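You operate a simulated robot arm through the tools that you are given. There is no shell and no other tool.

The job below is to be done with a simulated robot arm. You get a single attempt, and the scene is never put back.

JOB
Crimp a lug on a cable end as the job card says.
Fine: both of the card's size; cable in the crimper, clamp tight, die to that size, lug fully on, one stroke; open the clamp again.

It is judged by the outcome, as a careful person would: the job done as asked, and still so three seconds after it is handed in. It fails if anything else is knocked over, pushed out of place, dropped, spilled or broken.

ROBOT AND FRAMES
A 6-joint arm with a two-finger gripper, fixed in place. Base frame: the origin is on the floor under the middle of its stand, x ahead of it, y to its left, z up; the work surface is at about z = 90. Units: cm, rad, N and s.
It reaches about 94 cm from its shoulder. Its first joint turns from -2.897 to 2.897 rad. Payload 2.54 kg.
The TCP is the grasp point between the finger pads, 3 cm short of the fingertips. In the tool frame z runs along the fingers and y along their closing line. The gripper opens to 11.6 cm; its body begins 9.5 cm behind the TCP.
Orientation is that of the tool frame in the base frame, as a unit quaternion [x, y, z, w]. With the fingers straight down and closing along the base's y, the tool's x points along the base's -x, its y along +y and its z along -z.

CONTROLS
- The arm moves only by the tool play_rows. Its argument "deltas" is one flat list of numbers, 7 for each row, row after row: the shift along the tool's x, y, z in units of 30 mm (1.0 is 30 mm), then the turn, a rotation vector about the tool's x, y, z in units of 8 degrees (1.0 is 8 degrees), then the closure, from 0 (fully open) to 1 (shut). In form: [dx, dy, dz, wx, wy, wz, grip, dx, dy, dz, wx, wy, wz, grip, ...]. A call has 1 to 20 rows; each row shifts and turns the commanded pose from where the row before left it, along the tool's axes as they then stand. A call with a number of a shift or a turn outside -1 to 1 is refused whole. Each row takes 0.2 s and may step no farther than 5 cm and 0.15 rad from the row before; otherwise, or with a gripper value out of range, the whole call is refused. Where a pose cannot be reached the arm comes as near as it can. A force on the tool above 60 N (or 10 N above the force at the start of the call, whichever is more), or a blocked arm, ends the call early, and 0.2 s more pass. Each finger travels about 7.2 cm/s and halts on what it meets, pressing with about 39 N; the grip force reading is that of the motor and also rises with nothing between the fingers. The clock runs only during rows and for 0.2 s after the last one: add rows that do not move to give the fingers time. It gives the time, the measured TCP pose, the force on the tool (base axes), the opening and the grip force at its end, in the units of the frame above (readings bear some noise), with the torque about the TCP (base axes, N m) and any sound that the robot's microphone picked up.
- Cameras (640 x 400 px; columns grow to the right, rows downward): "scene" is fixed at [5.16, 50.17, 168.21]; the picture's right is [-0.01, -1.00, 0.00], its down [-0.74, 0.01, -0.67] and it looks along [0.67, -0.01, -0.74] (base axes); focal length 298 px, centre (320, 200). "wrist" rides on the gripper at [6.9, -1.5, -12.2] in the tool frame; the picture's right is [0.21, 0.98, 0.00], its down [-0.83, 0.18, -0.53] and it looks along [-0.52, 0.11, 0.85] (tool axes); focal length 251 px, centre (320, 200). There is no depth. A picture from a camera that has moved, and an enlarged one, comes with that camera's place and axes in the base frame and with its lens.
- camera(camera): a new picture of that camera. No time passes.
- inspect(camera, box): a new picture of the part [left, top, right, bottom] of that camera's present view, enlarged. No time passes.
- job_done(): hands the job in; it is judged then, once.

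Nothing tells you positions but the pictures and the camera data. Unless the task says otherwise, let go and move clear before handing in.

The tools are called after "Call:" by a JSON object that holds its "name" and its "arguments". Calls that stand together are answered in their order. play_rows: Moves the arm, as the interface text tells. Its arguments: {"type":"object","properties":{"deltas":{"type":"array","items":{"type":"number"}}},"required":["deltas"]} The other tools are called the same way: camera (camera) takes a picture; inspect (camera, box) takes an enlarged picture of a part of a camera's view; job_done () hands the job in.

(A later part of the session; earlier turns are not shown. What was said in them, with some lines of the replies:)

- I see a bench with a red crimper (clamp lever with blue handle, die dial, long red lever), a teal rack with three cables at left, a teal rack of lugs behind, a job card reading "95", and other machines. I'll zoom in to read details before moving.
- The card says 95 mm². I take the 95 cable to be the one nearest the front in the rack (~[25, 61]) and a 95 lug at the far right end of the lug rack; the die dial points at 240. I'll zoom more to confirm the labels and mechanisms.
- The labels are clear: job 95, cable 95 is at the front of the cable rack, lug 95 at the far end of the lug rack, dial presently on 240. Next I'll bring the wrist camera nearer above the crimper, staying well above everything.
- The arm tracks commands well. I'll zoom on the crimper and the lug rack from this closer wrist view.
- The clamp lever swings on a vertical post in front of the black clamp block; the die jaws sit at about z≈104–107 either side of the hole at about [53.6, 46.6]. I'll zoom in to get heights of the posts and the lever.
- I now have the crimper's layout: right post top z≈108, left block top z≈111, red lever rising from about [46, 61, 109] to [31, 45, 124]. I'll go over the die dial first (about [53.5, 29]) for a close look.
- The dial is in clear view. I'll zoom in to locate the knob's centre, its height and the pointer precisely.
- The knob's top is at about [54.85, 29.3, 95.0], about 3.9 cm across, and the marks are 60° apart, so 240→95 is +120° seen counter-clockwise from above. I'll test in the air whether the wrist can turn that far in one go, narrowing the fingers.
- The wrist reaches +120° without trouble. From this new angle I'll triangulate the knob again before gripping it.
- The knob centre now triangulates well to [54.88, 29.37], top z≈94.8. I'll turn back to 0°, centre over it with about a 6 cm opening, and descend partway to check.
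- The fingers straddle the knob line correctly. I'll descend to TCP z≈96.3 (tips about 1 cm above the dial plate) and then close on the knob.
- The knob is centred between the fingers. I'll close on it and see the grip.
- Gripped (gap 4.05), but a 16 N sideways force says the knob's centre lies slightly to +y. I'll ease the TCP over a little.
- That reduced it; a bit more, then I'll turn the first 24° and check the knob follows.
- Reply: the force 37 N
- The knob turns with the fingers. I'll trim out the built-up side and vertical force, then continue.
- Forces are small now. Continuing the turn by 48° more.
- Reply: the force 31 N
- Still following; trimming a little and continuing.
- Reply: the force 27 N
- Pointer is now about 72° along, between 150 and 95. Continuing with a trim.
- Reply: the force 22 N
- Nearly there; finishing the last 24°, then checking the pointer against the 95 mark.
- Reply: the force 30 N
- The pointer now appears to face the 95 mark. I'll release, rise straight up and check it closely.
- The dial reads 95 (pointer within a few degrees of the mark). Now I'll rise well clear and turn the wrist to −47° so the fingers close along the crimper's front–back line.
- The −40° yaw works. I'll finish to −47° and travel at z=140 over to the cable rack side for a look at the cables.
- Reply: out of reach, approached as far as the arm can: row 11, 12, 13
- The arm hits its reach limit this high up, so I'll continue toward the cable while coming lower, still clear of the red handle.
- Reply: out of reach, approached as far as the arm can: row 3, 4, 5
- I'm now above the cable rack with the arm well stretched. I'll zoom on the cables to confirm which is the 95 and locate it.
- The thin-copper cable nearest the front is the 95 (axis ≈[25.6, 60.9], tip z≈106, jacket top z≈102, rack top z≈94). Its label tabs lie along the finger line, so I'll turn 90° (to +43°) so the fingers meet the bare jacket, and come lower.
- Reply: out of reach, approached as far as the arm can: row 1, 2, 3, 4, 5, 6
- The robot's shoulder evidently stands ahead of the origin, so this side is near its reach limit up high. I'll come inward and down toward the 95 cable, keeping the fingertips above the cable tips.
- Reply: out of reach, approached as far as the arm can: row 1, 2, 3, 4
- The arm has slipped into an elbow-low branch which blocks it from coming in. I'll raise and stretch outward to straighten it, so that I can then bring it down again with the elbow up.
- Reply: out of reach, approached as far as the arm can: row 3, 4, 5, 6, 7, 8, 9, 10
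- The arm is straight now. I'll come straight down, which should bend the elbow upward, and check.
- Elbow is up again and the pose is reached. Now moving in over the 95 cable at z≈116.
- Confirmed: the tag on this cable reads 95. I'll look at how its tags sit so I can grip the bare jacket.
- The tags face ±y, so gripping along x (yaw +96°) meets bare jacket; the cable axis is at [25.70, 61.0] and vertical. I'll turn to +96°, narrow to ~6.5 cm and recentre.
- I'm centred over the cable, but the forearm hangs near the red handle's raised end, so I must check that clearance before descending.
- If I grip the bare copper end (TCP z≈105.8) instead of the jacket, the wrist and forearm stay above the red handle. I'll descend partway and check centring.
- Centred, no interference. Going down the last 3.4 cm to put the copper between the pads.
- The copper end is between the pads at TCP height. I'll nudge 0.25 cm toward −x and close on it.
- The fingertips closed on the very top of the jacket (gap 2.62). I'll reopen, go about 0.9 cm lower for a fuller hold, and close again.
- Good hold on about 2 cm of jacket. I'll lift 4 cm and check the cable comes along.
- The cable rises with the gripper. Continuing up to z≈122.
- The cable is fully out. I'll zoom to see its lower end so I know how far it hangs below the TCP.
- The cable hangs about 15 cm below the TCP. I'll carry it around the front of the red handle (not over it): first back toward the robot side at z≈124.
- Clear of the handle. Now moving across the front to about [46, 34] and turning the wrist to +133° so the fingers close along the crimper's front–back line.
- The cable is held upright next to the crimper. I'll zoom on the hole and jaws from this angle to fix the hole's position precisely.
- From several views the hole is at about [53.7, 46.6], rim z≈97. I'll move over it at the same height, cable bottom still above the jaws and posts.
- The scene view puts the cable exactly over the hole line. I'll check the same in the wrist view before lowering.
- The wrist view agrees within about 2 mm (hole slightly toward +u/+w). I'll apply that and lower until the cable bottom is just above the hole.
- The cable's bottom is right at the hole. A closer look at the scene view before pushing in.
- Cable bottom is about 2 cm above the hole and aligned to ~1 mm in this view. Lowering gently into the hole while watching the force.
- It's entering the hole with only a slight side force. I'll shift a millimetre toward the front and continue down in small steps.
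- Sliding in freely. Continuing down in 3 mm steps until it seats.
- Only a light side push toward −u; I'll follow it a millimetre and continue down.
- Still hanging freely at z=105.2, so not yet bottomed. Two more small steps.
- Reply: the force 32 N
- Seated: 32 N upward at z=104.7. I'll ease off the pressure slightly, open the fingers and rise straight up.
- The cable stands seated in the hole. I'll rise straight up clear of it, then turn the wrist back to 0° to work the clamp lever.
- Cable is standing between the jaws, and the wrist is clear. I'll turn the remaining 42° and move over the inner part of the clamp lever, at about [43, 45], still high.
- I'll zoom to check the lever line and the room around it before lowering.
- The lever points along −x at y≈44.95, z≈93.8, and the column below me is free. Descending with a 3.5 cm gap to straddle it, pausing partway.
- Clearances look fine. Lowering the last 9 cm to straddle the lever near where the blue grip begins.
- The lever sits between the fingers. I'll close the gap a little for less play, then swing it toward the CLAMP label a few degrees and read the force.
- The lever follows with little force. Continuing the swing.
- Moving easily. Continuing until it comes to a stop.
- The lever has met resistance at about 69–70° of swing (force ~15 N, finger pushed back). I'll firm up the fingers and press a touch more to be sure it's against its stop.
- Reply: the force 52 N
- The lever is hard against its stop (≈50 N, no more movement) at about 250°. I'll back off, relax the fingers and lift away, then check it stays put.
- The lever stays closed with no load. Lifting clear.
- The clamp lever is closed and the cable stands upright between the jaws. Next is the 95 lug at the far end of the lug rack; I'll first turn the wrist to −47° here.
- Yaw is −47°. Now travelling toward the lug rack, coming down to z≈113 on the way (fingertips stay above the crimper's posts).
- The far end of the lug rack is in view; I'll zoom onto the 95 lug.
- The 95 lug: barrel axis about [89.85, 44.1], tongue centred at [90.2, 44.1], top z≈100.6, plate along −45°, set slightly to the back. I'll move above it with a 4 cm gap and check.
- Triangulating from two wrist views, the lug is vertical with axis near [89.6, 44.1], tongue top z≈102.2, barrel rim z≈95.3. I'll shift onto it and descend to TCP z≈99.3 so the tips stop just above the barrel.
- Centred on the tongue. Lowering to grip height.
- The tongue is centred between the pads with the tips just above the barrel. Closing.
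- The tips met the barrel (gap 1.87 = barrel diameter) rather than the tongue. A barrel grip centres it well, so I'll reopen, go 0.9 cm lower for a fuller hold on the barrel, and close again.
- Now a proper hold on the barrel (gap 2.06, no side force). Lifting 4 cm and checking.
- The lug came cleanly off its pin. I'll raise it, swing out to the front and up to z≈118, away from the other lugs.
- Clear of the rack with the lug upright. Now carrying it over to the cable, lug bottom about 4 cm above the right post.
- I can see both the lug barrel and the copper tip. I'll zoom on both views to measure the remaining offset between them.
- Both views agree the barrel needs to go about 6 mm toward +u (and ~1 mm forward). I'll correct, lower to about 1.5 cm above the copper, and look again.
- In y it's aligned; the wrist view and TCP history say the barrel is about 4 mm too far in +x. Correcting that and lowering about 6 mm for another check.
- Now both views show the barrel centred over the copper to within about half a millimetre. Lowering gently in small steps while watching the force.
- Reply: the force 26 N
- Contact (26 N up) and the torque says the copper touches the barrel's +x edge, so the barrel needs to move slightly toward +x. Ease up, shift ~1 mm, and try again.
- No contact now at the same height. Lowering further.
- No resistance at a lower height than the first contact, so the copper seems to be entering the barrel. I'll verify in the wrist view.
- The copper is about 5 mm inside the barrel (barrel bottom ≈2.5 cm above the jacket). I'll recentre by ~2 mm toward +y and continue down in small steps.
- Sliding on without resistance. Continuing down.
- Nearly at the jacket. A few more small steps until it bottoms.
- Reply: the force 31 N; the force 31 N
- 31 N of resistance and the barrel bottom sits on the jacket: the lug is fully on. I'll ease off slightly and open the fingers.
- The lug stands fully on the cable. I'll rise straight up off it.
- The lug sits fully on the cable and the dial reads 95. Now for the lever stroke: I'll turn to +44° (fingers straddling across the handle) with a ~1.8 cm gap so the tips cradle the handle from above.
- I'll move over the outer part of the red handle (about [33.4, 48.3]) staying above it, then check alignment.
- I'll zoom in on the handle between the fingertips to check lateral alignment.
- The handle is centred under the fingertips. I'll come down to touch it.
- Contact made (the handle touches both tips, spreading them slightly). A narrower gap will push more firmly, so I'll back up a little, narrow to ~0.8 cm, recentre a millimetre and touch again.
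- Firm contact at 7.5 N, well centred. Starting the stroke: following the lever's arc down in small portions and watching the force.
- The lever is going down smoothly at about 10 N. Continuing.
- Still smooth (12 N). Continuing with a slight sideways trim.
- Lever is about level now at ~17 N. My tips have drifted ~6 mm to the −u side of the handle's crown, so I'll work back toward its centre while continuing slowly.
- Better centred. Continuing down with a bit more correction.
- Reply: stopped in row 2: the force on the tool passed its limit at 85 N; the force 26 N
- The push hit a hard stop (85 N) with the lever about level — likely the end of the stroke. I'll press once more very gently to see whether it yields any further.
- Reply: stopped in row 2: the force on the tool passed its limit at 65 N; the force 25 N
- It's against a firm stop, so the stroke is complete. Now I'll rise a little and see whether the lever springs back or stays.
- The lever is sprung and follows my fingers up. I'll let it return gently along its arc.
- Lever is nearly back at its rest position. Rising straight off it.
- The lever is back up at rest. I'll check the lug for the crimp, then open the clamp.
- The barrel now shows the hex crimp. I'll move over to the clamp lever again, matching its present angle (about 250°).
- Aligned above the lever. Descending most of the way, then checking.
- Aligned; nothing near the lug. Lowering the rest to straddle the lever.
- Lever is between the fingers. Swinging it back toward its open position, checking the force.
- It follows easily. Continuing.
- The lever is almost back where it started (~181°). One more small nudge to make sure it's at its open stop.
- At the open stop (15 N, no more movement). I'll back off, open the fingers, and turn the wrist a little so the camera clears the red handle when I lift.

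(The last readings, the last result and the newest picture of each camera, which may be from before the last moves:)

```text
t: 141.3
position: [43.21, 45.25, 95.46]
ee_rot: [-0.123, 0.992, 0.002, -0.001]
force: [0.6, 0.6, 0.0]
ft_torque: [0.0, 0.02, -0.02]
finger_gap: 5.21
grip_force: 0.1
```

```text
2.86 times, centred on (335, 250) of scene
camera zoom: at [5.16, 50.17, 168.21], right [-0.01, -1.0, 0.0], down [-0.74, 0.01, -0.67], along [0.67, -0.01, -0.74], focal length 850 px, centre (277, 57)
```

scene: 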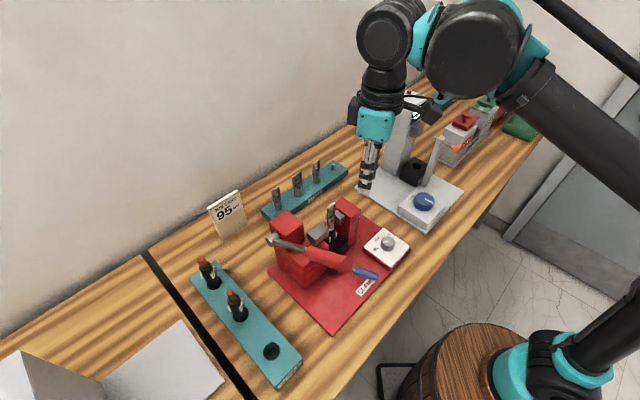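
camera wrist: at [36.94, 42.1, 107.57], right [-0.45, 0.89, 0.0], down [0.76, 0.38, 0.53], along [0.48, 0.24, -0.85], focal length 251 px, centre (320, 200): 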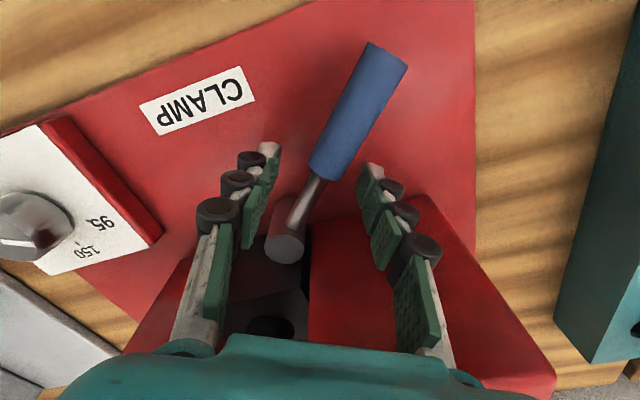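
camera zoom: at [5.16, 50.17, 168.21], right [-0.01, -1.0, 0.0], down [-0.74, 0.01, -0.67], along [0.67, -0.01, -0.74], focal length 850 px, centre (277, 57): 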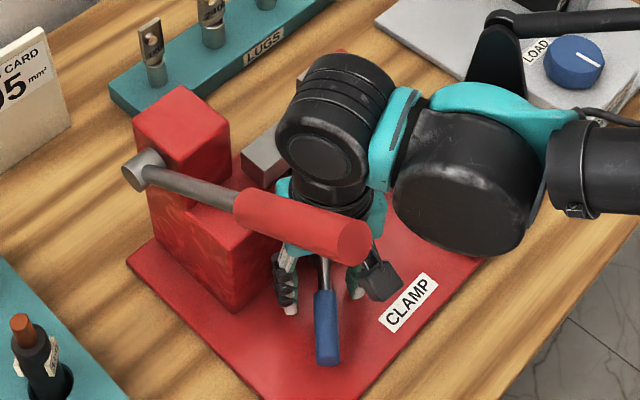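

The clamp lever is back at its original open position. Lifting: first clear of the lever, then narrowing the fingers and rising well above everything.

Call:
{"name": "play_rows", "arguments": {"deltas": [0, 0, -0.7, 0, 0, 0, 0.55, 0, 0, -0.7, 0, 0, 0, 0.55, 0, 0, 0, 0, 0, 0, 0.8, 0, 0, 0, 0, 0, 0, 0.8, 0, -0.2, -0.9, 0, 0, 0, 0.8, 0, -0.2, -1, 0, 0, 0, 0.8, 0, -0.2, -1, 0, 0, 0, 0.8, 0, -0.2, -1, 0, 0, 0, 0.8, 0, -0.2, -1, 0, 0, 0, 0.8, 0, 0, -1, 0, 0, 0, 0.8, 0, 0, -1, 0, 0, 0, 0.8, 0, 0, -1, 0, 0, 0, 0.8, 0, 0, -1, 0, 0, 0, 0.8, 0, 0, 0, 0, 0, 0, 0.8]}}

Call:
{"name": "camera", "arguments": {"camera": "scene"}}

Call:
{"name": "camera", "arguments": {"camera": "wrist"}}

```text
t: 144.3
position: [44.36, 42.25, 126.27]
ee_rot: [-0.123, 0.992, 0.001, 0.0]
force: [-0.3, 0.3, 1.0]
ft_torque: [0.04, 0.0, 0.01]
finger_gap: 2.3
grip_force: 0.0
```

```text
taken
```

scene: 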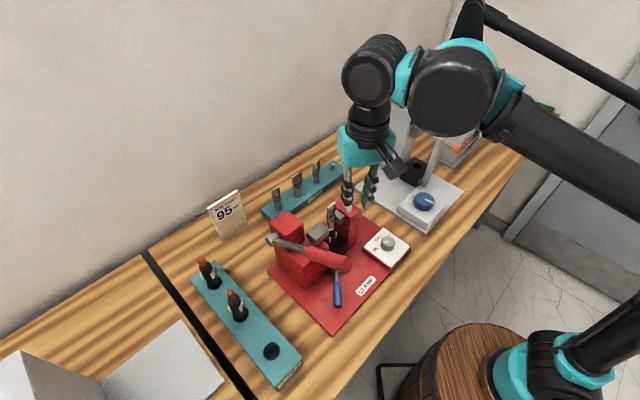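

```text
taken
camera wrist: at [38.11, 39.09, 138.47], right [-0.45, 0.9, 0.0], down [0.76, 0.38, 0.53], along [0.48, 0.24, -0.85], focal length 251 px, centre (320, 200)
```

wrist: 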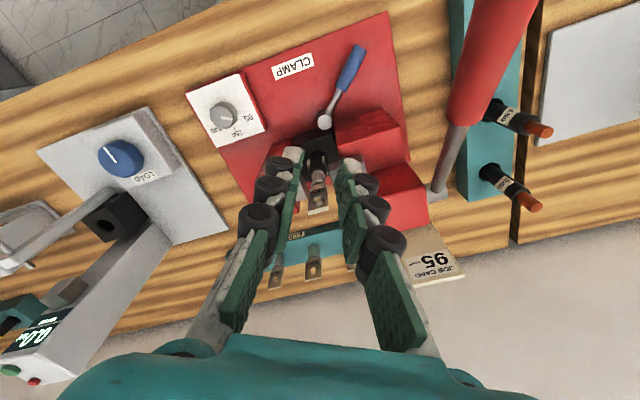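

Everything is back as it should be; I'll move the arm clear and then do a final close check of dial, lug, levers and neighbours.

Call:
{"name": "play_rows", "arguments": {"deltas": [0.36, -0.63, -0.83, 0, 0, 0, 0.6, 0.36, -0.63, -0.83, 0, 0, 0, 0.4, 0.36, -0.63, -0.83, 0, 0, 0, 0.2, 0.36, -0.63, -0.83, 0, 0, 0, 0, 0.36, -0.63, -0.83, 0, 0, 0, 0, 0.36, -0.63, -0.83, 0, 0, 0, 0, 0, 0, 0, 0, 0, 0, 0, 0, 0, 0, 0, 0, 0, 0]}}

Call:
{"name": "camera", "arguments": {"camera": "scene"}}

Call:
{"name": "inspect", "arguments": {"camera": "scene", "box": [280, 180, 420, 300]}}

Call:
{"name": "inspect", "arguments": {"camera": "scene", "box": [310, 190, 360, 250]}}

Call:
{"name": "inspect", "arguments": {"camera": "wrist", "box": [220, 20, 480, 240]}}

```text
t: 146.1
position: [40.47, 29.93, 141.36]
ee_rot: [-0.123, 0.992, 0.002, -0.001]
force: [0.2, 0.0, 0.2]
ft_torque: [-0.02, 0.0, -0.04]
finger_gap: 11.59
grip_force: 0.0
```

```text
taken
```

scene: 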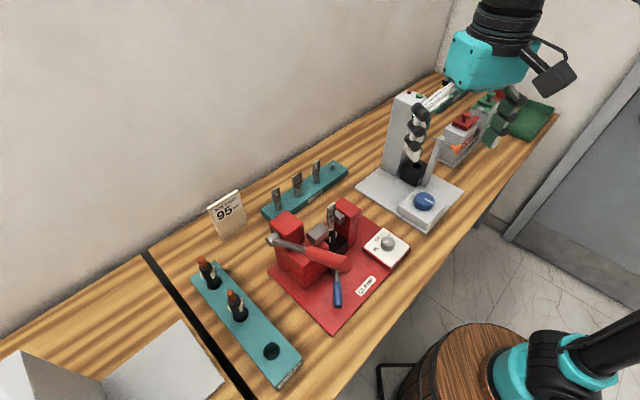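

```text
3.33 times, centred on (350, 240) of scene
camera zoom: at [5.16, 50.17, 168.21], right [-0.01, -1.0, 0.0], down [-0.74, 0.01, -0.67], along [0.67, -0.01, -0.74], focal length 992 px, centre (220, 67)
```

zoom: 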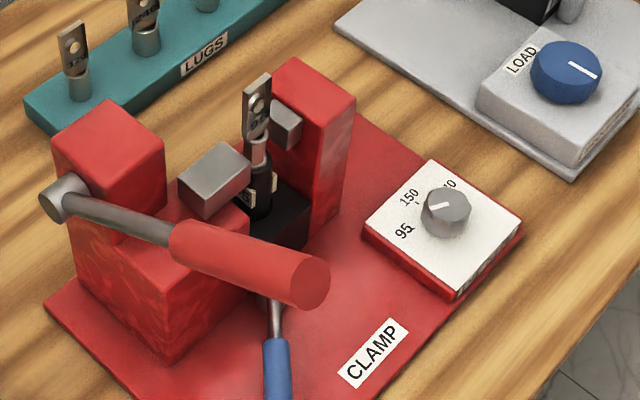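

```text
6.67 times, centred on (335, 220) of scene
camera zoom: at [5.16, 50.17, 168.21], right [-0.01, -1.0, 0.0], down [-0.74, 0.01, -0.67], along [0.67, -0.01, -0.74], focal length 1984 px, centre (220, 67)
```

zoom: 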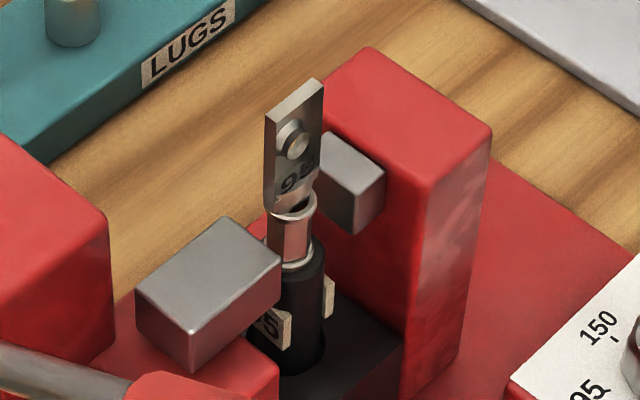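

```text
1.82 times, centred on (350, 130) of wrist
camera zoom: at [34.3, 26.71, 153.58], right [-0.45, 0.9, 0.0], down [0.76, 0.38, 0.53], along [0.48, 0.24, -0.85], focal length 457 px, centre (266, 327)
```

zoom: 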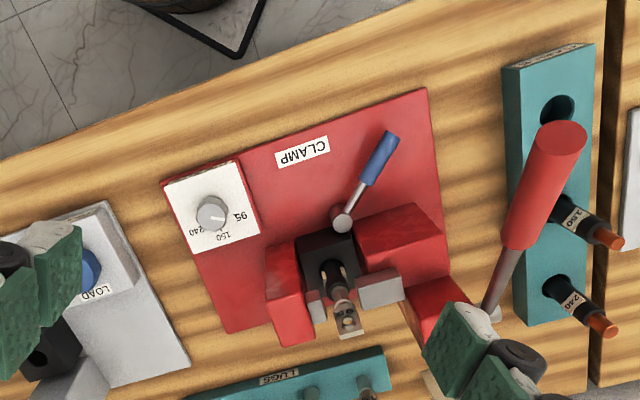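

The 95 lug is crimped (hex form visible) and seated against the jacket of the 95 cable. The dial reads 95, the crimp lever is back up, and the clamp lever is at its original open position. Nothing else was disturbed and the arm is clear, so I'm handing the job in.

Call:
{"name": "job_done", "arguments": {}}

```text
The job is handed in.
```

The lug is crimped on the cable end as the job card asks, and I've handed the job in. I haven't seen the judge's result.

- **Sizes:** I used the 95 mm² cable and the 95 lug. The die dial was on 240, so I turned it to 95; the pointer sits within a few degrees of the mark.
- **Crimp:** The cable went into the crimper until it seated, then the clamp was closed to its stop. The lug was pushed on until its barrel met the cable's outer jacket. I then pulled the lever through one stroke to its stop, and the barrel now shows the hex crimp.
- **After the stroke:** The lever sprang back up to rest, and I swung the clamp lever back to its open stop.
- **Left in place:** The crimped cable is still standing in the crimper, and the arm is clear of the bench. In the final pictures nothing else had been moved or knocked over.
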